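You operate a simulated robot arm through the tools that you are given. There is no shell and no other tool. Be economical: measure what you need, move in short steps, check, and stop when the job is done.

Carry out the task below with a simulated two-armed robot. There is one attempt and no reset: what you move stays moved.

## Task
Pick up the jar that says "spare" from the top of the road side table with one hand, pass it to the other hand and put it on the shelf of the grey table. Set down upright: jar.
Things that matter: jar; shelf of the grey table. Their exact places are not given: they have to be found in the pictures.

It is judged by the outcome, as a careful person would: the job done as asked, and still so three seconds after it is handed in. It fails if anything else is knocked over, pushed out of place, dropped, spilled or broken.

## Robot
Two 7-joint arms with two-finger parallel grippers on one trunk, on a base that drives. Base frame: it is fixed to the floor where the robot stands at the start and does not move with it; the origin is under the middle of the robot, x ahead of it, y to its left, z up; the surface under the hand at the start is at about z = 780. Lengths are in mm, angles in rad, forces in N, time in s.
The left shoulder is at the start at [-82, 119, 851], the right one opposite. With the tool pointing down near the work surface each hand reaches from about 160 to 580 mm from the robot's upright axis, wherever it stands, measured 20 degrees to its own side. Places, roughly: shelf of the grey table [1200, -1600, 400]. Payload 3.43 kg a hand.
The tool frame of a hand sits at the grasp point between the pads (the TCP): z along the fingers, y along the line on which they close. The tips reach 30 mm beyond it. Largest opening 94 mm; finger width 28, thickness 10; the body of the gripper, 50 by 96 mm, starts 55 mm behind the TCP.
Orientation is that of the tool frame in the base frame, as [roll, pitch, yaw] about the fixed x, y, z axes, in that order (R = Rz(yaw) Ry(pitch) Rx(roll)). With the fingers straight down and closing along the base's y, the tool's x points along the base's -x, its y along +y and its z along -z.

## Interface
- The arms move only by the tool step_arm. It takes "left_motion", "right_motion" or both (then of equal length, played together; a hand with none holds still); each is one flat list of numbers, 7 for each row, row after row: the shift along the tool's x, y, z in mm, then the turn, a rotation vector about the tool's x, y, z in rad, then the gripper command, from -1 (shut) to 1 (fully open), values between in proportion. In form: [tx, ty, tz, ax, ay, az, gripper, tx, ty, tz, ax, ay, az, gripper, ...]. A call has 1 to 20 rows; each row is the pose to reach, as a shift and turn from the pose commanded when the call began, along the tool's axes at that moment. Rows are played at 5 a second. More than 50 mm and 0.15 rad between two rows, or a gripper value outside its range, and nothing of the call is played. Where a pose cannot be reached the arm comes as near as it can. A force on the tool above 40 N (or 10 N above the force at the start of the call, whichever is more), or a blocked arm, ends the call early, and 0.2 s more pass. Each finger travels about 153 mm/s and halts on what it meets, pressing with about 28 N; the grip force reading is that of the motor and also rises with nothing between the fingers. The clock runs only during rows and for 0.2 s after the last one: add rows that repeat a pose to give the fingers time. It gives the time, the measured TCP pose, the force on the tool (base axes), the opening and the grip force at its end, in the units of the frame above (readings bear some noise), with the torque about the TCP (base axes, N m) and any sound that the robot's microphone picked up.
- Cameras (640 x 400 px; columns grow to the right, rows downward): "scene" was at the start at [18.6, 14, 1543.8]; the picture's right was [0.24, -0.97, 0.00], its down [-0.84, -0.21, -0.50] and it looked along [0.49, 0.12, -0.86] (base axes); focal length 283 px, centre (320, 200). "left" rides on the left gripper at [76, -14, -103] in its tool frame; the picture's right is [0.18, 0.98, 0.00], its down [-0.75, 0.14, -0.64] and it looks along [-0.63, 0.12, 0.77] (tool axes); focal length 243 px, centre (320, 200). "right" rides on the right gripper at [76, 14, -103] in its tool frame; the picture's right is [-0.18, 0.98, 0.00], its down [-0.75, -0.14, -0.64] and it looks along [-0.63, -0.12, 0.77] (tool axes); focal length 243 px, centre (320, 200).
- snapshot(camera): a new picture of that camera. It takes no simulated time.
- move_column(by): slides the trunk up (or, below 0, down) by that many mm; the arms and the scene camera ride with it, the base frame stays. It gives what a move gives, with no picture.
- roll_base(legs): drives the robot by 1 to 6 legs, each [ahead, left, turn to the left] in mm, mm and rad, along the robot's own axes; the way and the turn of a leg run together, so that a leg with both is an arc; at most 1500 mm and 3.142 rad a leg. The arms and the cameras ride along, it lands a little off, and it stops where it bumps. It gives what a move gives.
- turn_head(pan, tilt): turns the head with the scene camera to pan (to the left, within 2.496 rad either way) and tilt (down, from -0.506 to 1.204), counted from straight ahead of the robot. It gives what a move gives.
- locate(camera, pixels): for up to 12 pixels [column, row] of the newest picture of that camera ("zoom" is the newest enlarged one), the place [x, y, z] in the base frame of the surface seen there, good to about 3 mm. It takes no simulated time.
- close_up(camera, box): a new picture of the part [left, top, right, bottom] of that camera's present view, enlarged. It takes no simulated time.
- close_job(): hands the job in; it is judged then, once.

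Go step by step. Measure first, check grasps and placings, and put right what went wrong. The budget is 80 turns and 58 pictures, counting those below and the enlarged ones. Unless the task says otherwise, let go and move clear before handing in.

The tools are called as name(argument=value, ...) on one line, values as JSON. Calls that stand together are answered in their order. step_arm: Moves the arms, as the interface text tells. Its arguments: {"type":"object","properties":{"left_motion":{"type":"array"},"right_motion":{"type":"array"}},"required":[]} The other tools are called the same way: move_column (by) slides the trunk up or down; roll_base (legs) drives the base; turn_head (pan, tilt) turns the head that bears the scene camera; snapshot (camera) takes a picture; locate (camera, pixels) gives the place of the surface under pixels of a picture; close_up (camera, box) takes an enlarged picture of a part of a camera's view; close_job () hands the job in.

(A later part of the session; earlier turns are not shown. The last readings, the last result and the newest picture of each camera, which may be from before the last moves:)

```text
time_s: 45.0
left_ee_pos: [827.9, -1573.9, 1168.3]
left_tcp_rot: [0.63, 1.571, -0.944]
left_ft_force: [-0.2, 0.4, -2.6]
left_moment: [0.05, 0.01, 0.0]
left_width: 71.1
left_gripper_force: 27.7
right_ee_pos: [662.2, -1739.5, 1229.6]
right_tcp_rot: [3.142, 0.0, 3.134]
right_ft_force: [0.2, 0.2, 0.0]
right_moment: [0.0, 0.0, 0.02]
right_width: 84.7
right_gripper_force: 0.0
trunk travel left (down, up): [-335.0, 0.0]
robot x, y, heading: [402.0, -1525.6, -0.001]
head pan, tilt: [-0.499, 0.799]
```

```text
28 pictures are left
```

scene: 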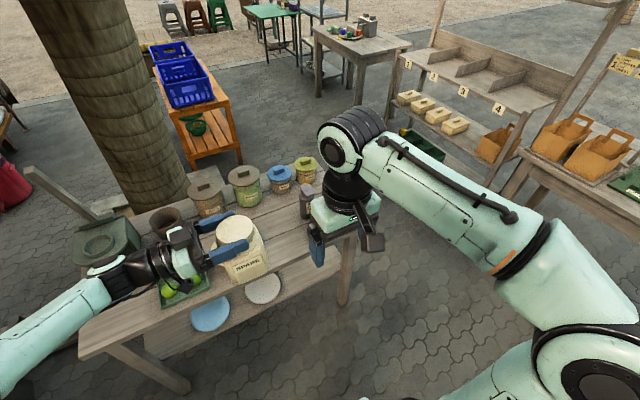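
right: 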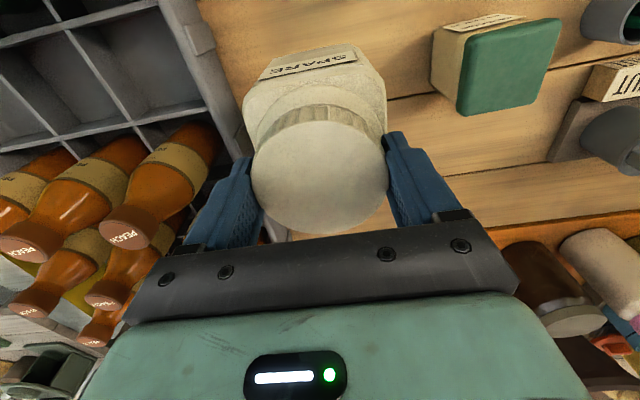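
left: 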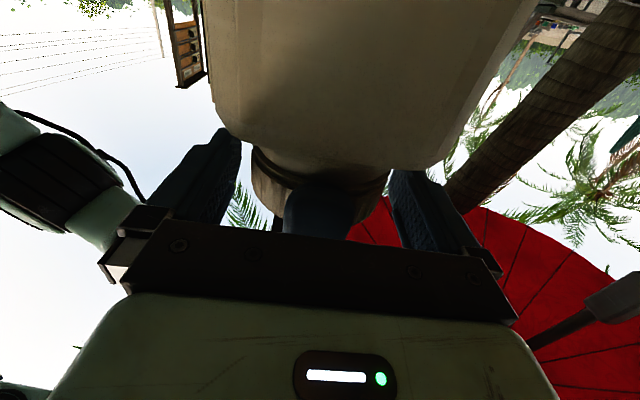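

I'm in front of the grey table. Now I turn the left hand by +90° about the vertical so the fingers point ahead toward the shelf, in two halves.

step_arm(left_motion=[0, 2, -12, -0.131, 0, 0, -1, 0, 4, -24, -0.262, 0, 0, -1, 0, 6, -36, -0.393, 0, 0, -1, 0, 8, -48, -0.524, 0, 0, -1, 0, 10, -60, -0.654, 0, 0, -1, 0, 12, -72, -0.785, 0, 0, -1, 0, 12, -72, -0.785, 0, 0, -1])

snapshot(camera="scene")

```text
time_s: 46.6
left_ee_pos: [840.3, -1498.7, 1167.4]
left_tcp_rot: [2.442, 1.57, 1.653]
left_ft_force: [0.3, -1.2, -1.2]
left_moment: [0.04, 0.01, 0.01]
left_width: 71.2
left_gripper_force: 27.8
right_ee_pos: [663.1, -1737.8, 1229.5]
right_tcp_rot: [3.138, 0.0, 3.134]
right_ft_force: [-0.8, -0.5, 0.0]
right_moment: [0.03, -0.02, -0.02]
right_width: 84.7
right_gripper_force: 0.1
trunk travel left (down, up): [-335.0, 0.0]
robot x, y, heading: [405.7, -1530.6, -0.005]
head pan, tilt: [-0.499, 0.799]
```

```text
27 pictures are left
```

scene: 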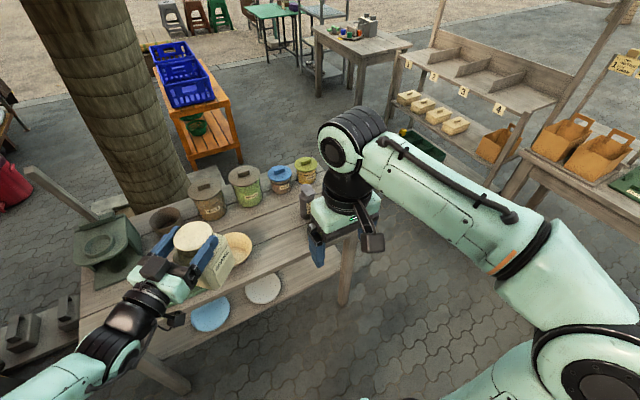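

Going well, jar level. Second half of the turn.

step_arm(left_motion=[0, 10, -7, -0.131, 0, 0, -1, 0, 20, -14, -0.262, 0, 0, -1, 0, 30, -21, -0.393, 0, 0, -1, 0, 40, -28, -0.524, 0, 0, -1, 0, 50, -35, -0.654, 0, 0, -1, 0, 60, -42, -0.785, 0, 0, -1, 0, 60, -42, -0.785, 0, 0, -1])

snapshot(camera="scene")

```text
time_s: 48.2
left_ee_pos: [851.6, -1428.7, 1168.0]
left_tcp_rot: [0.025, 1.57, 0.02]
left_ft_force: [-0.5, 0.3, -1.8]
left_moment: [-0.01, 0.03, -0.02]
left_width: 71.2
left_gripper_force: 27.9
left hand out of reach, approached as far as the arm can: row 1, 2, 3
right_ee_pos: [664.1, -1739.8, 1230.1]
right_tcp_rot: [3.14, -0.001, 3.134]
right_ft_force: [0.0, 0.3, -0.1]
right_moment: [-0.03, -0.03, 0.02]
right_width: 84.6
right_gripper_force: 0.1
trunk travel left (down, up): [-335.0, 0.0]
robot x, y, heading: [406.1, -1527.0, -0.007]
head pan, tilt: [-0.499, 0.799]
```

```text
26 pictures are left
```

scene: 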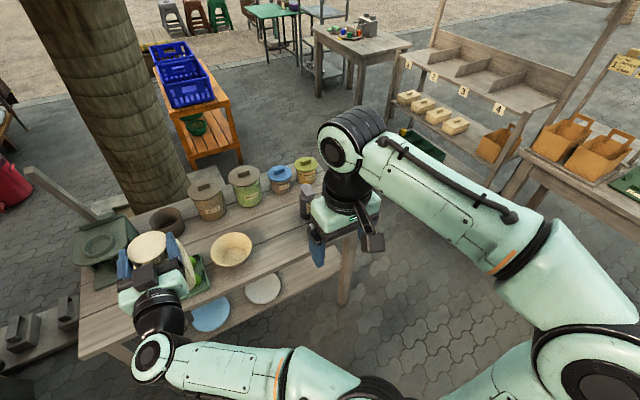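

The hand now points ahead with the jar level. I measure the shelf's free area, plate edges and right-side obstacles.

locate(camera="scene", pixels=[[525, 175], [500, 205], [263, 275], [281, 288], [262, 304], [246, 290], [345, 303], [300, 275], [320, 262], [318, 275], [300, 330]])

```text
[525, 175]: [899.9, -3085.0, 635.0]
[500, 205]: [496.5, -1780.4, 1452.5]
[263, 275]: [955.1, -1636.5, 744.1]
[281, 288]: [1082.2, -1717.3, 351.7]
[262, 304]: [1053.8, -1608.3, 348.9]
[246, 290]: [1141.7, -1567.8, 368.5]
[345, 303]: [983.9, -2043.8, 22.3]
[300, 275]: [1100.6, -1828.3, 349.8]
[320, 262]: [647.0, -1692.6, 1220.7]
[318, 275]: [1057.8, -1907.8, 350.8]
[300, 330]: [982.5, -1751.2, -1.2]
```

The right side is open and the shelf around (1080,-1860) is free. I strafe right, then lower the trunk.

roll_base(legs=[[-40, -420, 0]])

move_column(by=-335)

turn_head(pan=0.1, tilt=0.75)

snapshot(camera="scene")

```text
time_s: 52.4
left_ee_pos: [810.0, -1844.3, 1168.8]
left_tcp_rot: [2.479, 1.569, 2.469]
left_ft_force: [1.3, -0.7, -1.3]
left_moment: [0.05, 0.01, 0.02]
left_width: 70.9
left_gripper_force: 28.5
right_ee_pos: [620.0, -2154.9, 1229.2]
right_tcp_rot: [3.138, 0.001, 3.132]
right_ft_force: [-0.1, 0.3, -0.4]
right_moment: [-0.03, -0.01, -0.01]
right_width: 84.5
right_gripper_force: 0.0
trunk travel left (down, up): [-335.0, 0.0]
robot x, y, heading: [365.3, -1943.5, -0.008]
head pan, tilt: [-0.499, 0.799]
```

```text
time_s: 55.7
left_ee_pos: [809.5, -1845.1, 833.3]
left_tcp_rot: [-2.864, 1.57, -2.869]
left_ft_force: [0.3, 0.5, -1.5]
left_moment: [0.01, 0.05, 0.04]
left_width: 71.2
left_gripper_force: 28.2
right_ee_pos: [619.9, -2154.2, 893.8]
right_tcp_rot: [3.139, 0.002, 3.133]
right_ft_force: [0.6, -0.4, -0.5]
right_moment: [0.0, 0.0, 0.04]
right_width: 84.6
right_gripper_force: 0.0
trunk travel left (down, up): [0.0, 335.0]
robot x, y, heading: [365.2, -1948.7, -0.01]
head pan, tilt: [-0.499, 0.799]
```

```text
time_s: 56.7
left_ee_pos: [808.8, -1844.9, 832.9]
left_tcp_rot: [2.601, 1.57, 2.593]
left_ft_force: [0.5, -0.2, -1.9]
left_moment: [0.01, 0.07, -0.01]
left_width: 71.0
left_gripper_force: 27.8
right_ee_pos: [619.9, -2154.8, 894.9]
right_tcp_rot: [3.139, 0.0, 3.131]
right_ft_force: [1.0, -0.1, 0.3]
right_moment: [-0.02, 0.01, 0.0]
right_width: 84.7
right_gripper_force: 0.0
trunk travel left (down, up): [0.0, 335.0]
robot x, y, heading: [364.9, -1943.8, -0.007]
head pan, tilt: [0.099, 0.75]
```

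```text
25 pictures are left
```

scene: 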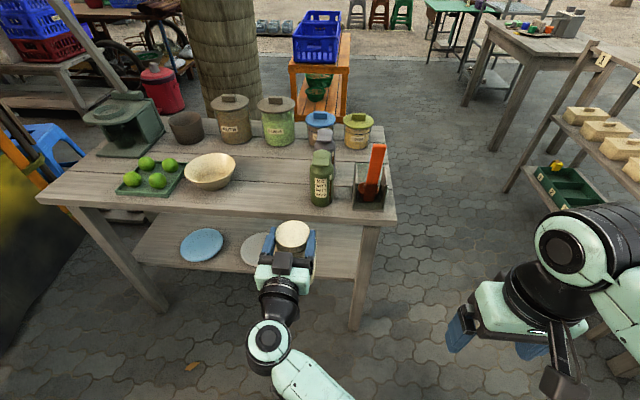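

All clear. I lower the left hand to z≈515 in front of the table (tool x is down).

step_arm(left_motion=[40, 0, 0, 0, 0, 0, -1, 80, 0, 0, 0, 0, 0, -1, 120, 0, 0, 0, 0, 0, -1, 160, 0, 0, 0, 0, 0, -1, 200, 0, 0, 0, 0, 0, -1, 240, 0, 0, 0, 0, 0, -1, 280, 0, 0, 0, 0, 0, -1, 318, 0, 0, 0, 0, 0, -1, 318, 0, 0, 0, 0, 0, -1])

turn_head(pan=0.1, tilt=0.9)

snapshot(camera="scene")

snapshot(camera="left")

```text
time_s: 58.7
left_ee_pos: [844.1, -1897.0, 701.4]
left_tcp_rot: [3.109, 1.471, -3.133]
left_ft_force: [-1.2, -0.3, -3.0]
left_moment: [0.01, 0.03, 0.02]
left_width: 71.2
left_gripper_force: 28.1
left hand out of reach, approached as far as the arm can: row 2, 3, 4, 5, 6, 7, 8, 9
right_ee_pos: [619.2, -2154.7, 894.7]
right_tcp_rot: [3.14, -0.001, 3.13]
right_ft_force: [-0.4, 0.0, -0.1]
right_moment: [-0.01, -0.02, -0.01]
right_width: 84.3
right_gripper_force: 0.0
trunk travel left (down, up): [0.0, 335.0]
robot x, y, heading: [363.5, -1944.4, -0.01]
head pan, tilt: [0.099, 0.75]
```

```text
time_s: 59.4
left_ee_pos: [844.1, -1897.8, 702.5]
left_tcp_rot: [3.11, 1.469, -3.133]
left_ft_force: [-0.3, 0.2, -0.9]
left_moment: [-0.01, -0.02, -0.01]
left_width: 71.2
left_gripper_force: 28.4
right_ee_pos: [619.5, -2153.9, 894.9]
right_tcp_rot: [3.14, -0.001, 3.131]
right_ft_force: [-0.3, 0.2, -0.8]
right_moment: [-0.01, 0.0, 0.02]
right_width: 84.8
right_gripper_force: 0.1
trunk travel left (down, up): [0.0, 335.0]
robot x, y, heading: [360.7, -1943.6, -0.01]
head pan, tilt: [0.099, 0.901]
```

```text
24 pictures are left
```

scene: 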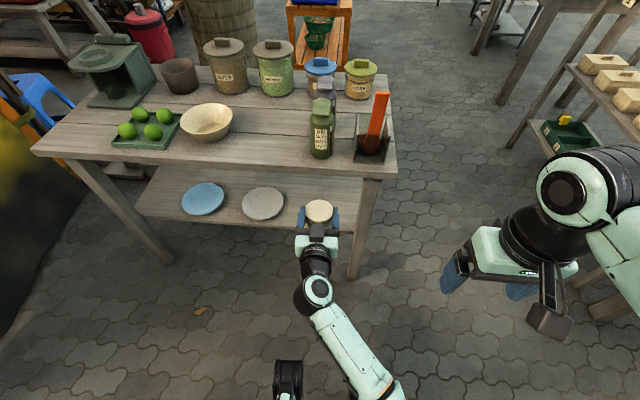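

```text
23 pictures are left
```

left: 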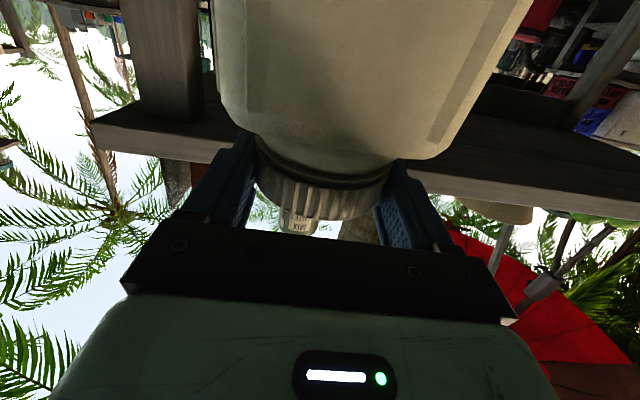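

The arm can't lower a horizontal hand that close to the shoulder (it tipped by 0.1 rad at z≈702). Stretching further ahead should help, so I back the base 160 mm and extend the arm forward while levelling it.

roll_base(legs=[[-160, 0, 0]])

step_arm(left_motion=[-30, 10, 20, 0, -0.1, 0, -1, -30, 20, 50, 0, -0.1, 0, -1, -30, 30, 85, 0, -0.1, 0, -1, -30, 40, 120, 0, -0.1, 0, -1, -30, 50, 150, 0, -0.1, 0, -1, -30, 50, 150, 0, -0.1, 0, -1])

```text
time_s: 60.8
left_ee_pos: [683.3, -1895.3, 702.8]
left_tcp_rot: [3.106, 1.468, -3.136]
left_ft_force: [-0.3, 0.3, -1.5]
left_moment: [-0.01, 0.01, -0.02]
left_width: 71.1
left_gripper_force: 28.0
right_ee_pos: [459.7, -2153.9, 894.0]
right_tcp_rot: [3.14, 0.0, 3.134]
right_ft_force: [-0.9, 0.2, 0.2]
right_moment: [0.0, 0.0, 0.0]
right_width: 84.5
right_gripper_force: 0.1
trunk travel left (down, up): [0.0, 335.0]
robot x, y, heading: [204.8, -1946.1, -0.008]
head pan, tilt: [0.099, 0.901]
```

```text
time_s: 62.2
left_ee_pos: [829.9, -1855.7, 718.6]
left_tcp_rot: [2.843, 1.56, 2.9]
left_ft_force: [0.3, -0.6, -1.8]
left_moment: [-0.01, 0.03, 0.01]
left_width: 71.2
left_gripper_force: 27.8
left hand out of reach, approached as far as the arm can: row 1, 2, 3, 4, 5, 6
right_ee_pos: [460.0, -2152.8, 893.8]
right_tcp_rot: [3.14, -0.001, 3.134]
right_ft_force: [0.4, -0.1, -0.2]
right_moment: [-0.01, 0.0, 0.0]
right_width: 84.5
right_gripper_force: 0.2
trunk travel left (down, up): [0.0, 335.0]
robot x, y, heading: [199.6, -1942.7, -0.007]
head pan, tilt: [0.099, 0.901]
```

Level again at 630 mm ahead. I test lowering from here.

step_arm(left_motion=[30, 0, 10, 0, 0, 0, -1, 65, 0, 20, 0, 0, 0, -1, 100, 0, 30, 0, 0, 0, -1, 100, 0, 30, 0, 0, 0, -1])

snapshot(camera="scene")

```text
time_s: 63.2
left_ee_pos: [879.9, -1878.8, 637.6]
left_tcp_rot: [2.957, 1.552, 3.028]
left_ft_force: [0.1, -0.6, -1.4]
left_moment: [-0.01, 0.05, -0.03]
left_width: 70.8
left_gripper_force: 28.1
left hand out of reach, approached as far as the arm can: row 1, 2, 3, 4
right_ee_pos: [459.0, -2153.7, 894.8]
right_tcp_rot: [3.141, -0.001, 3.133]
right_ft_force: [-0.2, 0.5, -1.0]
right_moment: [0.01, -0.03, -0.02]
right_width: 84.4
right_gripper_force: 0.0
trunk travel left (down, up): [0.0, 335.0]
robot x, y, heading: [202.9, -1942.1, -0.006]
head pan, tilt: [0.099, 0.901]
```

```text
22 pictures are left
```

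scene: 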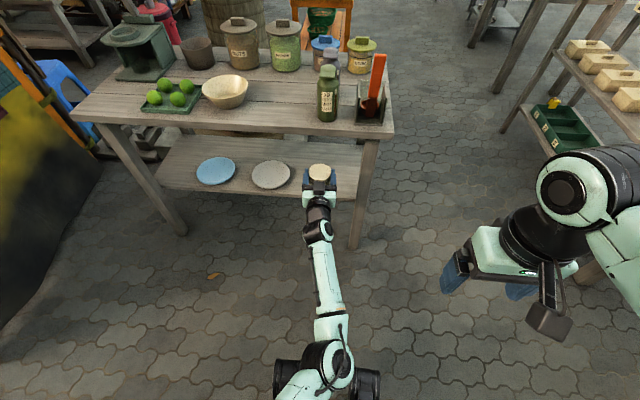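

Extending helps but the wrist is limiting. I measure the arm's shape to choose a better posture.

locate(camera="scene", pixels=[[325, 365], [335, 330], [328, 280], [318, 233], [318, 200], [320, 172], [280, 385], [330, 395]])

turn_head(pan=0.25, tilt=1.2)

snapshot(camera="scene")

```text
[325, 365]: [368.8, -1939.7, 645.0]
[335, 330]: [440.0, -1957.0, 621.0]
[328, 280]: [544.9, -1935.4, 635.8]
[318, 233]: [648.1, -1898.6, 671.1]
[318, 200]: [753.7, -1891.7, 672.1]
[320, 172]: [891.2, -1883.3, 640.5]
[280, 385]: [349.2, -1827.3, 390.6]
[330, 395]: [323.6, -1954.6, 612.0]
```

```text
time_s: 64.0
left_ee_pos: [879.6, -1878.7, 636.5]
left_tcp_rot: [2.938, 1.553, 3.01]
left_ft_force: [-0.4, 0.5, -1.7]
left_moment: [0.0, 0.04, 0.03]
left_width: 71.2
left_gripper_force: 27.8
right_ee_pos: [459.2, -2152.8, 894.4]
right_tcp_rot: [3.14, -0.001, 3.133]
right_ft_force: [0.4, -0.2, 0.5]
right_moment: [-0.01, 0.01, 0.01]
right_width: 84.5
right_gripper_force: 0.0
trunk travel left (down, up): [0.0, 335.0]
robot x, y, heading: [200.9, -1942.5, -0.005]
head pan, tilt: [0.25, 1.201]
```

```text
21 pictures are left
```

scene: 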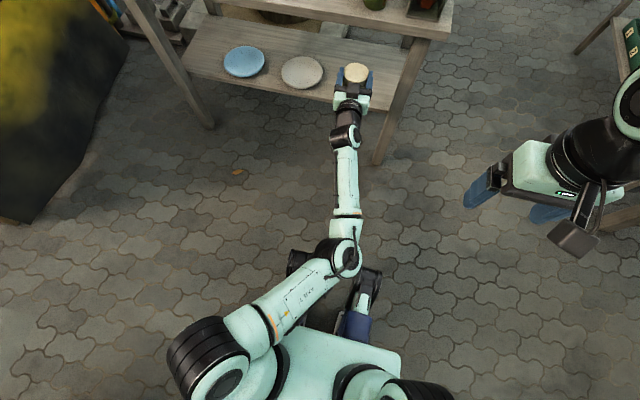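

The forearm is already level at z≈610 and the wrist won't bend up, so with a horizontal hand the shelf height is out of reach. I'll set the jar briefly on a free spot of the grey tabletop and retake it with the same hand tilted ≈40° down. First I raise the trunk and look at the top.

move_column(by=310)

turn_head(pan=0.1, tilt=0.85)

snapshot(camera="scene")

```text
time_s: 67.1
left_ee_pos: [901.9, -1878.8, 1049.1]
left_tcp_rot: [-0.059, 1.456, 0.015]
left_ft_force: [-1.1, 0.0, -1.0]
left_moment: [0.01, 0.18, -0.05]
left_width: 71.1
left_gripper_force: 28.1
right_ee_pos: [458.9, -2153.4, 1204.0]
right_tcp_rot: [3.141, 0.001, 3.132]
right_ft_force: [-0.8, 0.6, -0.1]
right_moment: [0.0, 0.0, 0.02]
right_width: 84.7
right_gripper_force: 0.1
trunk travel left (down, up): [-310.0, 25.0]
robot x, y, heading: [202.2, -1942.6, -0.009]
head pan, tilt: [0.25, 1.201]
```

```text
time_s: 67.9
left_ee_pos: [903.4, -1879.4, 1047.6]
left_tcp_rot: [-0.058, 1.455, 0.014]
left_ft_force: [-1.1, 0.3, -0.8]
left_moment: [-0.02, 0.15, -0.04]
left_width: 71.1
left_gripper_force: 27.8
right_ee_pos: [458.7, -2152.1, 1204.5]
right_tcp_rot: [3.14, 0.002, 3.133]
right_ft_force: [-0.2, -0.5, 0.1]
right_moment: [0.04, -0.01, 0.0]
right_width: 84.1
right_gripper_force: 0.1
trunk travel left (down, up): [-310.0, 25.0]
robot x, y, heading: [201.7, -1943.9, -0.008]
head pan, tilt: [0.099, 0.85]
```

```text
20 pictures are left
```

scene: 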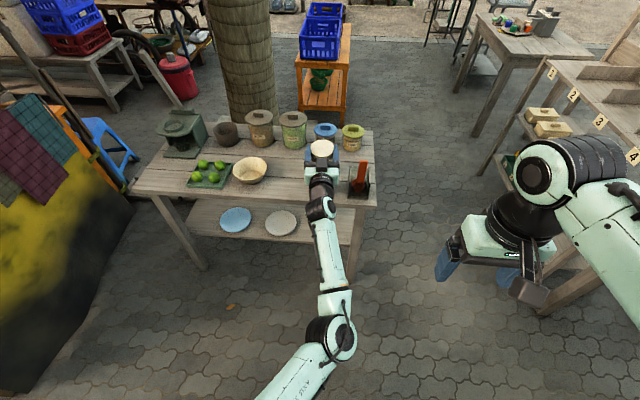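

The hand rose about 100 mm more than the trunk and tips up ≈0.11 rad; something about the jar or arm may have shifted. I check from the left camera and closer scene.

snapshot(camera="left")

close_up(camera="scene", box=[250, 110, 410, 230])

```text
19 pictures are left
```

left: 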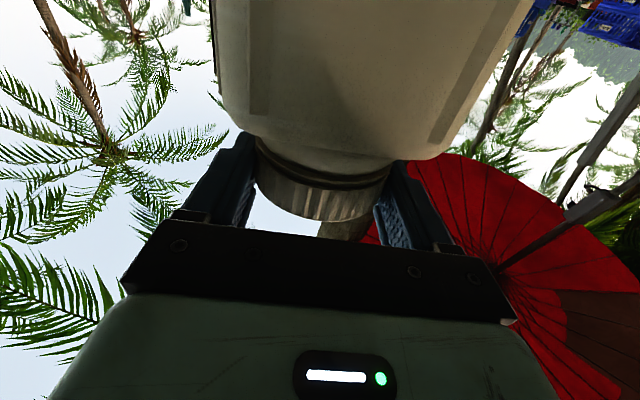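

```text
3.33 times, centred on (330, 170) of scene
```

zoom: 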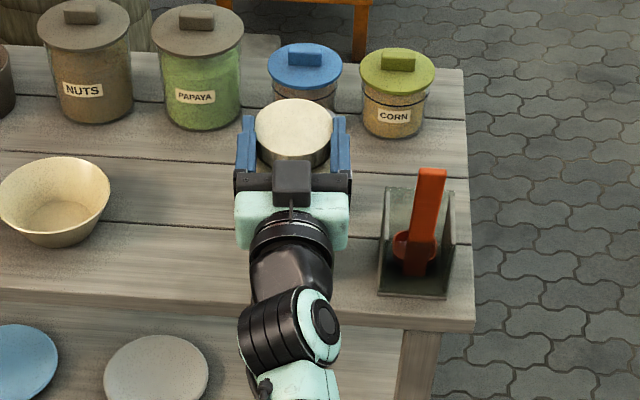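

The jar looks the same in the grip. I level the hand, pull it back a bit and uncover the tabletop to check the bottles behind it.

step_arm(left_motion=[0, 15, -35, 0, 0.06, 0, -1, 0, 30, -70, 0, 0.115, 0, -1, 0, 45, -105, 0, 0.115, 0, -1, 0, 60, -140, 0, 0.115, 0, -1, 0, 60, -140, 0, 0.115, 0, -1])

snapshot(camera="scene")

```text
time_s: 69.1
left_ee_pos: [764.6, -1843.8, 1061.5]
left_tcp_rot: [-2.876, 1.546, -2.794]
left_ft_force: [-0.2, -0.2, -1.7]
left_moment: [0.01, -0.02, 0.0]
left_width: 70.9
left_gripper_force: 28.1
left hand out of reach, approached as far as the arm can: row 1, 2, 3, 4, 5
right_ee_pos: [459.6, -2152.1, 1204.4]
right_tcp_rot: [3.14, 0.0, 3.133]
right_ft_force: [-0.3, -0.2, 0.9]
right_moment: [0.02, 0.0, 0.0]
right_width: 84.5
right_gripper_force: 0.1
trunk travel left (down, up): [-310.0, 25.0]
robot x, y, heading: [203.3, -1944.2, -0.004]
head pan, tilt: [0.099, 0.85]
```

```text
17 pictures are left
```

scene: 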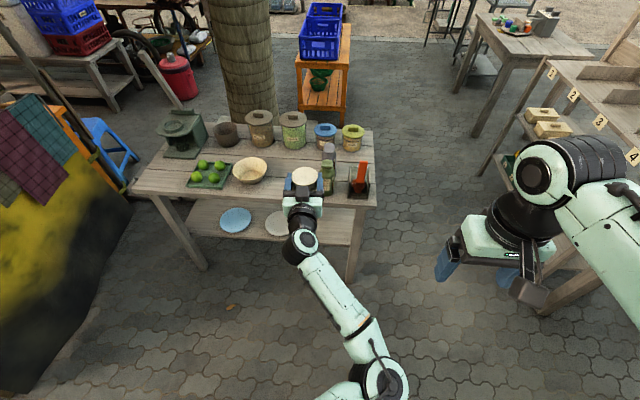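

The bottles stand untouched at (328,170). I measure free spots on the tabletop between the bowl and the bottle.

close_up(camera="scene", box=[220, 100, 390, 220])

locate(camera="scene", pixels=[[270, 170], [280, 165], [293, 150], [300, 162], [328, 178], [320, 160], [295, 160], [266, 195], [290, 156], [310, 160], [332, 195], [235, 165]])

```text
3.33 times, centred on (305, 160) of scene
```

zoom: 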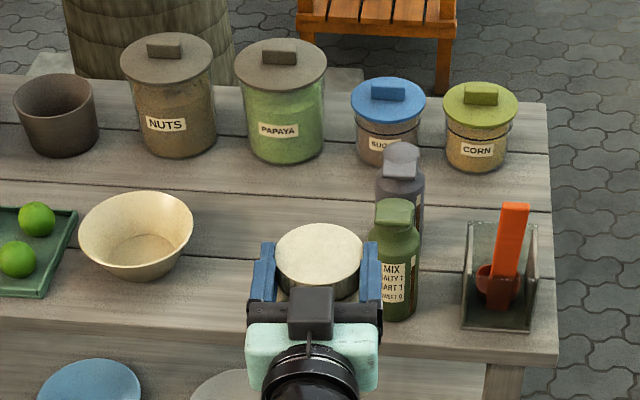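

```text
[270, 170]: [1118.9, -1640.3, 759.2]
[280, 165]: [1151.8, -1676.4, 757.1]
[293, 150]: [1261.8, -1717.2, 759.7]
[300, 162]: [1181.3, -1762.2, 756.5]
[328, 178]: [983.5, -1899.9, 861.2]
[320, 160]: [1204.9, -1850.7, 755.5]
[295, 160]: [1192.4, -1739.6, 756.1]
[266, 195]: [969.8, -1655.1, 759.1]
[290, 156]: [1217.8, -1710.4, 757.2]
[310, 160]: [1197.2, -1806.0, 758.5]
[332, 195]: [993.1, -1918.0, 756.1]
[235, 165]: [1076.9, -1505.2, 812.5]
```

Free area: x≈1000–1120, y≈-1660..-1850. I drive so the jar is over about (1050,-1740), well above everything (jar bottom ≈ 933).

roll_base(legs=[[0, 104, 0], [272, 0, 0]])

snapshot(camera="scene")

```text
time_s: 72.2
left_ee_pos: [1037.7, -1745.0, 1061.8]
left_tcp_rot: [-2.858, 1.548, -2.773]
left_ft_force: [-0.4, 0.4, -1.3]
left_moment: [-0.02, 0.02, 0.03]
left_width: 71.1
left_gripper_force: 28.5
right_ee_pos: [732.0, -2052.9, 1205.1]
right_tcp_rot: [3.14, -0.001, 3.134]
right_ft_force: [-0.6, 0.4, 0.3]
right_moment: [0.03, -0.01, 0.02]
right_width: 84.7
right_gripper_force: 0.1
trunk travel left (down, up): [-310.0, 25.0]
robot x, y, heading: [474.9, -1844.3, -0.007]
head pan, tilt: [0.099, 0.85]
```

```text
15 pictures are left
```

scene: 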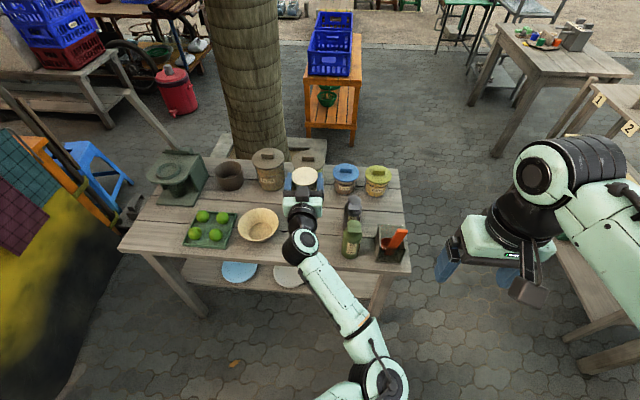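

The jar is above the free spot. I lower the trunk 160 mm, then feel down with the arm.

move_column(by=-160)

close_up(camera="scene", box=[200, 120, 420, 290])

```text
time_s: 74.0
left_ee_pos: [1037.0, -1746.7, 901.3]
left_tcp_rot: [-2.851, 1.549, -2.768]
left_ft_force: [-0.3, 0.7, -1.9]
left_moment: [0.01, 0.0, 0.04]
left_width: 70.9
left_gripper_force: 27.9
right_ee_pos: [730.5, -2051.8, 1044.4]
right_tcp_rot: [3.141, 0.0, 3.135]
right_ft_force: [-0.3, 0.0, -0.3]
right_moment: [0.01, -0.03, 0.0]
right_width: 84.5
right_gripper_force: 0.1
trunk travel left (down, up): [-150.0, 185.0]
robot x, y, heading: [474.2, -1842.5, -0.005]
head pan, tilt: [0.099, 0.85]
```

```text
2.35 times, centred on (310, 205) of scene
```

zoom: 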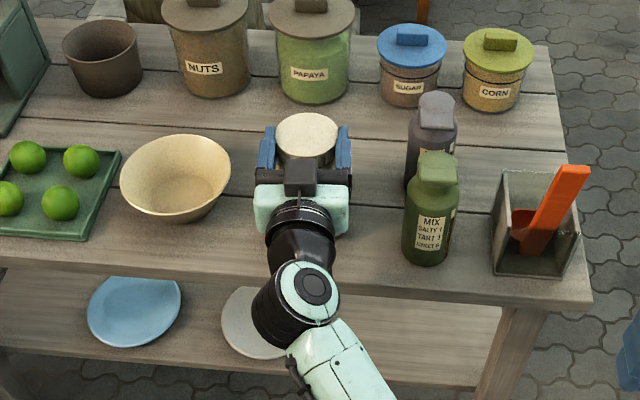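

Clear all round. I lower in small trunk steps, watching the vertical force.

move_column(by=-11)

move_column(by=-4)

```text
time_s: 74.6
left_ee_pos: [1038.7, -1744.3, 891.2]
left_tcp_rot: [-2.851, 1.547, -2.77]
left_ft_force: [-0.9, -0.1, -2.6]
left_moment: [0.04, 0.03, 0.02]
left_width: 71.1
left_gripper_force: 28.2
right_ee_pos: [731.3, -2053.5, 1033.8]
right_tcp_rot: [3.139, 0.002, 3.134]
right_ft_force: [0.1, 0.0, -0.6]
right_moment: [-0.05, -0.02, -0.05]
right_width: 84.5
right_gripper_force: 0.0
trunk travel left (down, up): [-139.0, 196.0]
robot x, y, heading: [477.1, -1841.1, -0.005]
head pan, tilt: [0.099, 0.85]
```

```text
time_s: 75.1
left_ee_pos: [1037.4, -1744.4, 890.8]
left_tcp_rot: [-2.725, 1.554, -2.64]
left_ft_force: [0.3, 0.7, 8.8]
left_moment: [0.2, -0.39, 0.02]
left_width: 71.4
left_gripper_force: 28.1
right_ee_pos: [731.4, -2053.7, 1030.5]
right_tcp_rot: [3.14, 0.002, 3.135]
right_ft_force: [0.4, -0.7, 0.0]
right_moment: [0.02, -0.03, -0.03]
right_width: 84.6
right_gripper_force: 0.0
trunk travel left (down, up): [-135.0, 200.0]
robot x, y, heading: [474.1, -1842.3, -0.012]
head pan, tilt: [0.099, 0.85]
```

Contact at z≈891 (8.8 N up). I release and back away straight with the base.

step_arm(left_motion=[0, 0, 0, 0, 0, 0, -0.2, 0, 0, 0, 0, 0, 0, 0.6, 0, 0, 0, 0, 0, 0, 1, 0, 0, 0, 0, 0, 0, 1, 0, 0, 0, 0, 0, 0, 1])

roll_base(legs=[[-160, 0, 0]])

close_up(camera="scene", box=[200, 100, 420, 270])

```text
time_s: 76.3
left_ee_pos: [1038.8, -1743.4, 886.7]
left_tcp_rot: [-2.853, 1.548, -2.769]
left_ft_force: [-1.0, 0.3, -0.3]
left_moment: [-0.02, 0.0, -0.01]
left_width: 94.1
left_gripper_force: 0.1
right_ee_pos: [732.7, -2052.4, 1028.5]
right_tcp_rot: [3.14, 0.001, 3.135]
right_ft_force: [1.3, 0.1, 1.1]
right_moment: [-0.01, -0.02, 0.04]
right_width: 84.6
right_gripper_force: 0.1
trunk travel left (down, up): [-135.0, 200.0]
robot x, y, heading: [473.6, -1844.9, -0.01]
head pan, tilt: [0.099, 0.85]
```

```text
time_s: 77.7
left_ee_pos: [878.7, -1742.4, 887.4]
left_tcp_rot: [-2.843, 1.548, -2.759]
left_ft_force: [0.1, -0.4, 0.0]
left_moment: [0.01, 0.03, 0.03]
left_width: 94.2
left_gripper_force: 0.0
right_ee_pos: [573.2, -2051.2, 1030.3]
right_tcp_rot: [3.14, 0.003, 3.135]
right_ft_force: [-0.5, 0.0, 1.0]
right_moment: [0.01, -0.04, 0.02]
right_width: 84.8
right_gripper_force: 0.1
trunk travel left (down, up): [-135.0, 200.0]
robot x, y, heading: [319.9, -1843.8, -0.006]
head pan, tilt: [0.099, 0.85]
```

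```text
2.35 times, centred on (310, 185) of scene
```

zoom: 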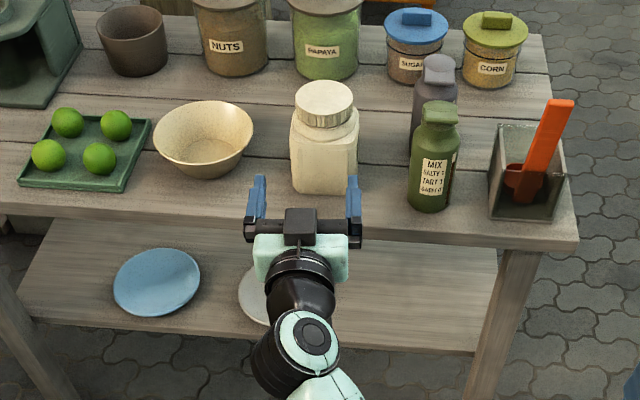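

The jar stands upright on the tabletop. I measure its lid.

locate(camera="zoom", pixels=[[323, 97], [296, 98], [351, 98], [323, 82], [323, 112], [323, 120], [325, 170], [295, 165], [356, 165]])

```text
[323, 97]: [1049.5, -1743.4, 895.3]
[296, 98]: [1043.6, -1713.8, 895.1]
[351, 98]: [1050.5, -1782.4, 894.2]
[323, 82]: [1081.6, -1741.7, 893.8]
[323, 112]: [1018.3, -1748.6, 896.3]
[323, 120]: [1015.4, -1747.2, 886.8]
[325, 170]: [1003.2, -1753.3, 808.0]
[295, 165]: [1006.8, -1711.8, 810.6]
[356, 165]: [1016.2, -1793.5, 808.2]
```

Lid centre (1050,-1747), z 875–895. I now tilt the left hand 45° down at the current spot, correcting its small yaw.

step_arm(left_motion=[0, 0, 0, 0.0133, 0.1271, 0.0053, 1, 0, 0, 0, 0.0266, 0.2541, 0.0107, 1, 0, 0, 0, 0.04, 0.3812, 0.016, 1, 0, 0, 0, 0.0533, 0.5083, 0.0213, 1, 0, 0, 0, 0.0666, 0.6353, 0.0267, 1, 0, 0, 0, 0.0799, 0.7624, 0.032, 1, 0, 0, 0, 0.0799, 0.7624, 0.032, 1])

move_column(by=90)

```text
time_s: 79.3
left_ee_pos: [878.2, -1742.9, 887.8]
left_tcp_rot: [-3.13, 0.787, -3.133]
left_ft_force: [0.1, 0.9, 0.8]
left_moment: [-0.01, 0.01, 0.02]
left_width: 93.9
left_gripper_force: 0.1
right_ee_pos: [574.6, -2050.2, 1029.3]
right_tcp_rot: [3.14, 0.001, 3.135]
right_ft_force: [-0.2, 1.1, 0.4]
right_moment: [0.03, 0.03, 0.03]
right_width: 84.6
right_gripper_force: 0.1
trunk travel left (down, up): [-135.0, 200.0]
robot x, y, heading: [314.3, -1843.6, -0.008]
head pan, tilt: [0.099, 0.85]
```

```text
time_s: 80.6
left_ee_pos: [879.0, -1741.9, 976.9]
left_tcp_rot: [-3.131, 0.786, -3.133]
left_ft_force: [0.5, 0.2, -0.1]
left_moment: [0.03, 0.02, -0.01]
left_width: 93.9
left_gripper_force: 0.0
right_ee_pos: [573.9, -2050.9, 1119.8]
right_tcp_rot: [3.139, -0.001, 3.133]
right_ft_force: [-0.7, -0.4, 0.2]
right_moment: [0.0, -0.01, 0.02]
right_width: 84.5
right_gripper_force: 0.0
trunk travel left (down, up): [-225.0, 110.0]
robot x, y, heading: [317.9, -1839.4, -0.009]
head pan, tilt: [0.099, 0.85]
```

The tilt is exact. I drive 90 mm ahead to the pre-grasp point and re-check.

roll_base(legs=[[90, 0, 0]])

snapshot(camera="left")

```text
time_s: 81.7
left_ee_pos: [969.5, -1743.9, 976.9]
left_tcp_rot: [-3.129, 0.788, -3.133]
left_ft_force: [0.2, 0.5, -0.7]
left_moment: [-0.03, 0.02, 0.02]
left_width: 94.1
left_gripper_force: 0.0
right_ee_pos: [663.7, -2051.3, 1120.2]
right_tcp_rot: [3.14, 0.001, 3.134]
right_ft_force: [1.0, -0.4, 0.0]
right_moment: [0.01, 0.02, 0.01]
right_width: 84.6
right_gripper_force: 0.0
trunk travel left (down, up): [-225.0, 110.0]
robot x, y, heading: [408.7, -1842.6, -0.004]
head pan, tilt: [0.099, 0.85]
```

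```text
12 pictures are left
```

left: 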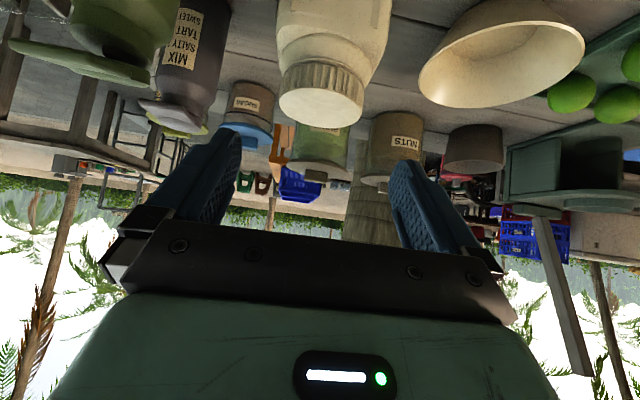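

locate(camera="left", pixels=[[322, 105], [280, 100], [363, 100], [322, 122], [322, 90], [322, 70]])

step_arm(left_motion=[2, -1, 35, 0, 0, 0, 1, 4, -2, 65, 0, 0, 0, 1, 5, -2, 65, 0, 0, 0, 1])

```text
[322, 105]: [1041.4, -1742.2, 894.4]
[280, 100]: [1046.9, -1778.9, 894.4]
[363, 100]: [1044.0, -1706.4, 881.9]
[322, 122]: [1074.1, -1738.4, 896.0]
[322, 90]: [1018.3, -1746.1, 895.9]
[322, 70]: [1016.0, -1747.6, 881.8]
```

```text
time_s: 82.5
left_ee_pos: [1011.9, -1744.8, 927.9]
left_tcp_rot: [-3.132, 0.788, -3.133]
left_ft_force: [-0.7, -0.4, -0.8]
left_moment: [0.01, -0.01, 0.01]
left_width: 94.3
left_gripper_force: 0.1
right_ee_pos: [663.4, -2052.3, 1120.2]
right_tcp_rot: [3.14, 0.002, 3.135]
right_ft_force: [0.5, -0.2, -1.1]
right_moment: [-0.03, 0.02, -0.02]
right_width: 84.3
right_gripper_force: 0.1
trunk travel left (down, up): [-225.0, 110.0]
robot x, y, heading: [404.1, -1843.8, -0.002]
head pan, tilt: [0.099, 0.85]
```

Lid centre refined to (1048,-1743). I make the last 40 mm and close.

step_arm(left_motion=[2, 1, 20, 0, 0, 0, 1, 4, 1, 40, 0, 0, 0, 1, 4, 1, 40, 0, 0, 0, 1, 4, 1, 40, 0, 0, 0, 0.5, 4, 1, 40, 0, 0, 0, -1, 4, 1, 40, 0, 0, 0, -1, 4, 1, 40, 0, 0, 0, -1])

close_up(camera="scene", box=[200, 100, 420, 270])

```text
time_s: 84.1
left_ee_pos: [1038.1, -1744.6, 898.3]
left_tcp_rot: [-3.129, 0.788, -3.133]
left_ft_force: [0.7, 1.7, 2.1]
left_moment: [0.38, -0.08, 0.03]
left_width: 72.1
left_gripper_force: 27.9
right_ee_pos: [663.7, -2052.7, 1119.3]
right_tcp_rot: [3.139, 0.002, 3.136]
right_ft_force: [0.5, 0.7, 0.4]
right_moment: [0.0, -0.01, -0.02]
right_width: 84.6
right_gripper_force: 0.1
trunk travel left (down, up): [-225.0, 110.0]
robot x, y, heading: [405.1, -1839.0, -0.003]
head pan, tilt: [0.099, 0.85]
```

```text
2.35 times, centred on (310, 185) of scene
```

zoom: 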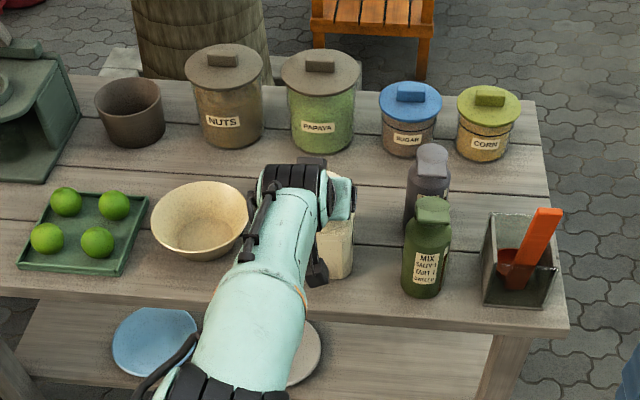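

Gripped at 72 mm. I lift with the trunk, then back out from over the table.

move_column(by=60)

roll_base(legs=[[-220, 0, 0]])

snapshot(camera="left")

```text
time_s: 85.1
left_ee_pos: [1036.4, -1744.0, 954.6]
left_tcp_rot: [-3.131, 0.785, -3.131]
left_ft_force: [0.6, -0.5, -1.7]
left_moment: [0.01, 0.0, 0.03]
left_width: 71.8
left_gripper_force: 27.9
right_ee_pos: [662.3, -2053.0, 1180.0]
right_tcp_rot: [3.14, 0.001, 3.137]
right_ft_force: [0.5, -0.8, -0.4]
right_moment: [-0.01, 0.01, -0.02]
right_width: 84.7
right_gripper_force: 0.1
trunk travel left (down, up): [-285.0, 50.0]
robot x, y, heading: [405.4, -1838.3, -0.003]
head pan, tilt: [0.099, 0.85]
```

```text
time_s: 86.8
left_ee_pos: [815.5, -1741.6, 955.8]
left_tcp_rot: [-3.128, 0.787, -3.13]
left_ft_force: [0.4, -0.2, -1.6]
left_moment: [0.0, 0.01, 0.03]
left_width: 71.9
left_gripper_force: 27.6
right_ee_pos: [444.6, -2050.9, 1179.4]
right_tcp_rot: [3.141, 0.002, 3.139]
right_ft_force: [0.2, -0.2, 0.2]
right_moment: [0.0, -0.03, -0.02]
right_width: 84.6
right_gripper_force: 0.0
trunk travel left (down, up): [-285.0, 50.0]
robot x, y, heading: [187.9, -1842.9, -0.005]
head pan, tilt: [0.099, 0.85]
```

```text
10 pictures are left
```

left: 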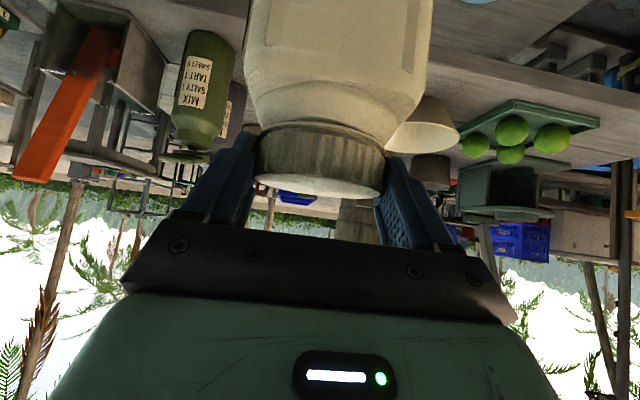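

Held firmly and level. I shift right 115 mm, lower the trunk fully, then lower the tilted hand to z≈520 in front of the table.

roll_base(legs=[[0, -115, 0]])

move_column(by=-285)

step_arm(left_motion=[28, 0, 28, 0, 0, 0, -1, 56, 0, 56, 0, 0, 0, -1, 84, 0, 84, 0, 0, 0, -1, 107, 0, 107, 0, 0, 0, -1, 107, 0, 107, 0, 0, 0, -1])

```text
time_s: 88.5
left_ee_pos: [816.5, -1857.9, 956.3]
left_tcp_rot: [-3.131, 0.787, -3.129]
left_ft_force: [-0.5, -1.4, -2.2]
left_moment: [-0.02, 0.04, 0.02]
left_width: 71.7
left_gripper_force: 28.3
right_ee_pos: [443.4, -2167.3, 1180.8]
right_tcp_rot: [3.139, 0.002, 3.139]
right_ft_force: [0.6, 0.4, 0.5]
right_moment: [0.03, 0.01, 0.01]
right_width: 84.7
right_gripper_force: 0.0
trunk travel left (down, up): [-285.0, 50.0]
robot x, y, heading: [185.2, -1956.3, -0.005]
head pan, tilt: [0.099, 0.85]
```

```text
time_s: 91.3
left_ee_pos: [815.6, -1858.1, 671.1]
left_tcp_rot: [-3.131, 0.787, -3.131]
left_ft_force: [-0.1, -0.1, -1.6]
left_moment: [-0.01, 0.04, -0.04]
left_width: 71.8
left_gripper_force: 28.4
right_ee_pos: [442.8, -2166.0, 894.8]
right_tcp_rot: [3.14, 0.003, 3.139]
right_ft_force: [0.2, 0.1, 0.2]
right_moment: [0.01, -0.01, 0.01]
right_width: 84.6
right_gripper_force: 0.0
trunk travel left (down, up): [0.0, 335.0]
robot x, y, heading: [183.6, -1958.0, -0.002]
head pan, tilt: [0.099, 0.85]
```

```text
time_s: 92.5
left_ee_pos: [817.1, -1859.5, 519.1]
left_tcp_rot: [-3.13, 0.788, -3.132]
left_ft_force: [-0.5, 0.3, -1.9]
left_moment: [0.04, 0.03, -0.01]
left_width: 71.7
left_gripper_force: 28.3
right_ee_pos: [444.2, -2166.9, 893.5]
right_tcp_rot: [3.14, 0.001, 3.139]
right_ft_force: [0.1, 0.4, -0.4]
right_moment: [0.01, -0.01, 0.03]
right_width: 84.8
right_gripper_force: 0.0
trunk travel left (down, up): [0.0, 335.0]
robot x, y, heading: [186.5, -1957.2, -0.008]
head pan, tilt: [0.099, 0.85]
```

Reached easily this time: jar bottom ≈ 379, shelf at 350. I look at the shelf edge and landing area before driving in.

turn_head(pan=0.1, tilt=0.7)

snapshot(camera="scene")

```text
time_s: 93.2
left_ee_pos: [816.4, -1859.3, 520.3]
left_tcp_rot: [-3.132, 0.788, -3.132]
left_ft_force: [1.0, 0.2, -1.0]
left_moment: [-0.02, 0.05, -0.02]
left_width: 71.7
left_gripper_force: 27.9
right_ee_pos: [443.8, -2166.4, 895.7]
right_tcp_rot: [3.139, 0.003, 3.136]
right_ft_force: [0.2, 0.3, -0.5]
right_moment: [-0.02, -0.02, -0.02]
right_width: 84.6
right_gripper_force: 0.0
trunk travel left (down, up): [0.0, 335.0]
robot x, y, heading: [186.2, -1957.8, -0.001]
head pan, tilt: [0.099, 0.7]
```

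```text
9 pictures are left
```

scene: 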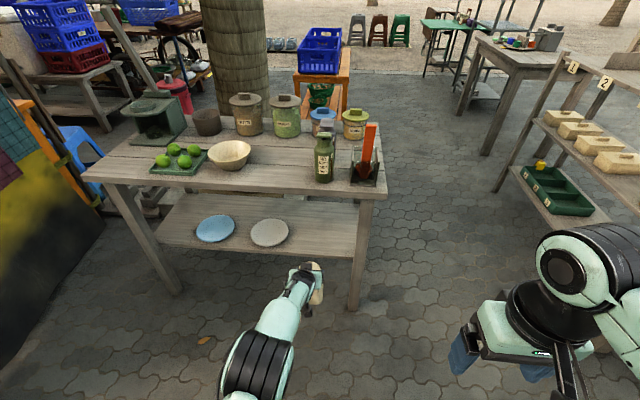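

locate(camera="scene", pixels=[[320, 253], [320, 240], [289, 236], [280, 246], [268, 219], [353, 240], [340, 230], [362, 250], [330, 192], [300, 230]])

```text
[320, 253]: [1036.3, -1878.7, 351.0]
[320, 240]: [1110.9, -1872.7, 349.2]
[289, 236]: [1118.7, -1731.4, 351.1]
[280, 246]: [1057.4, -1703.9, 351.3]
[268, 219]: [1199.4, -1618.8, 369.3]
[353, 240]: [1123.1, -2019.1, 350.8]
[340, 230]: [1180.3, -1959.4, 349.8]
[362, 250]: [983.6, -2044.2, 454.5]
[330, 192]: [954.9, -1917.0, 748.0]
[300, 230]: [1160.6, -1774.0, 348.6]
```

Shelf front edge ≈1010, plate's edge at y≈-1731. I check the height of the wrist and forearm against the tabletop's lower edge.

close_up(camera="scene", box=[220, 170, 400, 300])

locate(camera="zoom", pixels=[[300, 70], [300, 80], [300, 88], [300, 95], [270, 340], [250, 370], [285, 325], [315, 330], [220, 390], [180, 390]])

```text
3.08 times, centred on (310, 235) of scene
```

zoom: 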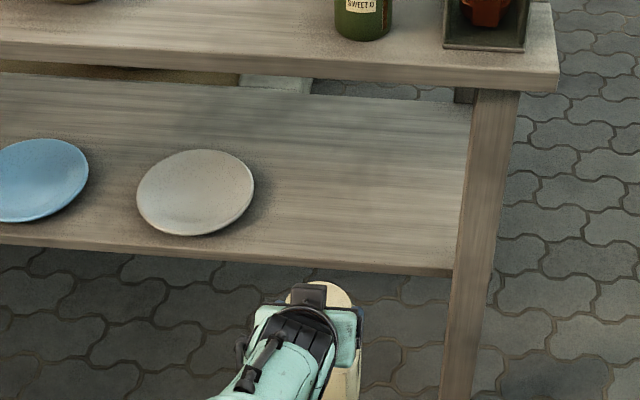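

```text
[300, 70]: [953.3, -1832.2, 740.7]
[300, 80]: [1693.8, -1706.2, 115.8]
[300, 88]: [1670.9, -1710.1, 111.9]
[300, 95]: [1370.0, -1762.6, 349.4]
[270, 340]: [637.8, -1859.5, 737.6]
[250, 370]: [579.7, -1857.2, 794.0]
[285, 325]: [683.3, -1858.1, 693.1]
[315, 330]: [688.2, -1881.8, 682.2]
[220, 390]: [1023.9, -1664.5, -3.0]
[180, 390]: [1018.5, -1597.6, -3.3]
```

The wrist's top at the table's edge line will be ≈675–690 against the tabletop's ≈730 underside: it fits. I lower 12 mm and drive ahead in two parts.

step_arm(left_motion=[8.5, 0, 8.5, 0, 0, 0, -1, 8.5, 0, 8.5, 0, 0, 0, -1])

roll_base(legs=[[160, 0, 0]])

snapshot(camera="left")

```text
time_s: 93.8
left_ee_pos: [816.2, -1859.3, 507.9]
left_tcp_rot: [-3.131, 0.788, -3.132]
left_ft_force: [-0.1, -0.5, -2.0]
left_moment: [-0.02, 0.07, 0.01]
left_width: 71.5
left_gripper_force: 27.9
right_ee_pos: [444.2, -2166.4, 895.8]
right_tcp_rot: [3.14, -0.001, 3.138]
right_ft_force: [-0.6, -0.1, 0.0]
right_moment: [0.01, -0.03, -0.03]
right_width: 84.6
right_gripper_force: 0.1
trunk travel left (down, up): [0.0, 335.0]
robot x, y, heading: [184.0, -1959.9, -0.006]
head pan, tilt: [0.099, 0.7]
```

```text
time_s: 95.3
left_ee_pos: [976.6, -1859.5, 506.5]
left_tcp_rot: [-3.129, 0.786, -3.129]
left_ft_force: [0.2, 0.3, -1.8]
left_moment: [0.03, 0.03, 0.01]
left_width: 71.9
left_gripper_force: 28.5
right_ee_pos: [604.8, -2166.3, 895.7]
right_tcp_rot: [3.141, 0.0, 3.139]
right_ft_force: [0.6, -0.8, 0.3]
right_moment: [0.02, 0.02, -0.01]
right_width: 84.6
right_gripper_force: 0.1
trunk travel left (down, up): [0.0, 335.0]
robot x, y, heading: [348.1, -1953.4, -0.001]
head pan, tilt: [0.099, 0.7]
```

```text
7 pictures are left
```

left: 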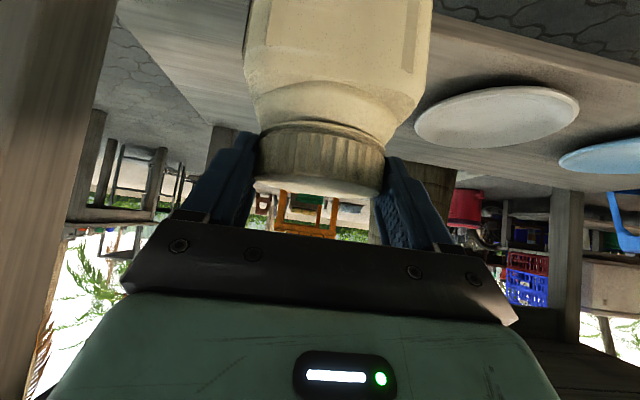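

The jar is coming in over the shelf edge, clear of the white plate and of the leg. I drive the last 100 mm in and lower gently to contact.

roll_base(legs=[[99, 0, 0]])

step_arm(left_motion=[3.5, 0, 3.5, 0, 0, 0, -1, 7, 0, 7, 0, 0, 0, -1, 7, 0, 7, 0, 0, 0, -1])

```text
time_s: 96.4
left_ee_pos: [1075.3, -1859.0, 508.2]
left_tcp_rot: [-3.131, 0.786, -3.128]
left_ft_force: [0.6, 0.0, -0.3]
left_moment: [-0.01, 0.02, -0.03]
left_width: 71.6
left_gripper_force: 27.7
right_ee_pos: [705.9, -2166.7, 894.2]
right_tcp_rot: [3.139, -0.001, 3.14]
right_ft_force: [0.3, -0.5, -0.1]
right_moment: [0.0, 0.03, -0.04]
right_width: 84.6
right_gripper_force: 0.1
trunk travel left (down, up): [0.0, 335.0]
robot x, y, heading: [443.3, -1957.3, 0.003]
head pan, tilt: [0.099, 0.7]
```

```text
time_s: 97.2
left_ee_pos: [1075.4, -1859.0, 497.5]
left_tcp_rot: [-3.129, 0.786, -3.128]
left_ft_force: [-0.3, -0.9, -1.5]
left_moment: [-0.02, 0.03, -0.01]
left_width: 71.6
left_gripper_force: 27.9
right_ee_pos: [703.6, -2166.2, 894.8]
right_tcp_rot: [3.14, 0.0, 3.138]
right_ft_force: [-0.4, 0.9, 0.3]
right_moment: [0.01, 0.02, 0.02]
right_width: 84.8
right_gripper_force: 0.1
trunk travel left (down, up): [0.0, 335.0]
robot x, y, heading: [444.0, -1961.8, -0.006]
head pan, tilt: [0.099, 0.7]
```

Now z=497.5 with no contact yet; contact is expected near 491. I lower a few millimetres more.

step_arm(left_motion=[2.1, 0, 2.1, 0, 0, 0, -1, 3.5, 0, 3.5, 0, 0, 0, -1, 3.5, 0, 3.5, 0, 0, 0, -1])

step_arm(left_motion=[1.4, 0, 1.4, 0, 0, 0, -1, 1.4, 0, 1.4, 0, 0, 0, -1])

```text
time_s: 98.0
left_ee_pos: [1075.4, -1859.1, 492.4]
left_tcp_rot: [-3.131, 0.786, -3.127]
left_ft_force: [0.2, 0.2, -0.9]
left_moment: [-0.05, 0.02, -0.02]
left_width: 71.5
left_gripper_force: 27.9
right_ee_pos: [703.6, -2166.7, 894.7]
right_tcp_rot: [3.14, 0.002, 3.139]
right_ft_force: [-0.1, 0.0, -0.1]
right_moment: [0.01, 0.01, 0.0]
right_width: 84.6
right_gripper_force: 0.0
trunk travel left (down, up): [0.0, 335.0]
robot x, y, heading: [443.8, -1959.0, -0.007]
head pan, tilt: [0.099, 0.7]
```

```text
time_s: 98.6
left_ee_pos: [1075.4, -1859.0, 491.5]
left_tcp_rot: [-3.13, 0.786, -3.128]
left_ft_force: [-1.1, -0.9, 0.7]
left_moment: [0.01, 0.07, -0.01]
left_width: 71.7
left_gripper_force: 28.2
right_ee_pos: [703.0, -2167.3, 895.4]
right_tcp_rot: [3.139, 0.001, 3.14]
right_ft_force: [0.3, 0.2, 0.7]
right_moment: [-0.02, -0.03, 0.05]
right_width: 84.5
right_gripper_force: 0.1
trunk travel left (down, up): [0.0, 335.0]
robot x, y, heading: [445.4, -1958.6, -0.001]
head pan, tilt: [0.099, 0.7]
```

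Force has turned from -1.6 to about +0.7 N at z≈491.5: the jar is touching. One more millimetre, then open.

step_arm(left_motion=[0.9, 0, 0.9, 0, 0, 0, -1, 0.9, 0, 0.9, 0, 0, 0, -1, 0.9, 0, 0.9, 0, 0, 0, -0.1, 0.9, 0, 0.9, 0, 0, 0, 0.5, 0.9, 0, 0.9, 0, 0, 0, 1, 0.9, 0, 0.9, 0, 0, 0, 1])

snapshot(camera="left")

```text
time_s: 100.0
left_ee_pos: [1075.1, -1858.8, 489.8]
left_tcp_rot: [-3.13, 0.786, -3.129]
left_ft_force: [-0.3, 0.0, 0.7]
left_moment: [0.02, 0.01, 0.0]
left_width: 94.0
left_gripper_force: 0.1
right_ee_pos: [703.9, -2166.8, 894.9]
right_tcp_rot: [3.139, 0.002, 3.141]
right_ft_force: [0.8, -0.1, 0.3]
right_moment: [0.0, 0.02, -0.03]
right_width: 84.8
right_gripper_force: 0.0
trunk travel left (down, up): [0.0, 335.0]
robot x, y, heading: [444.5, -1958.8, 0.0]
head pan, tilt: [0.099, 0.7]
```

```text
6 pictures are left
```

left: 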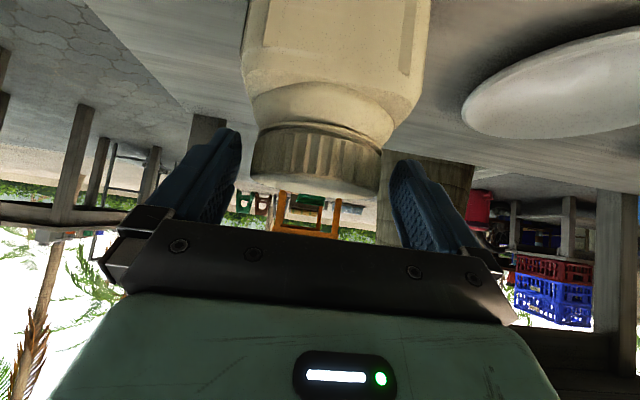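

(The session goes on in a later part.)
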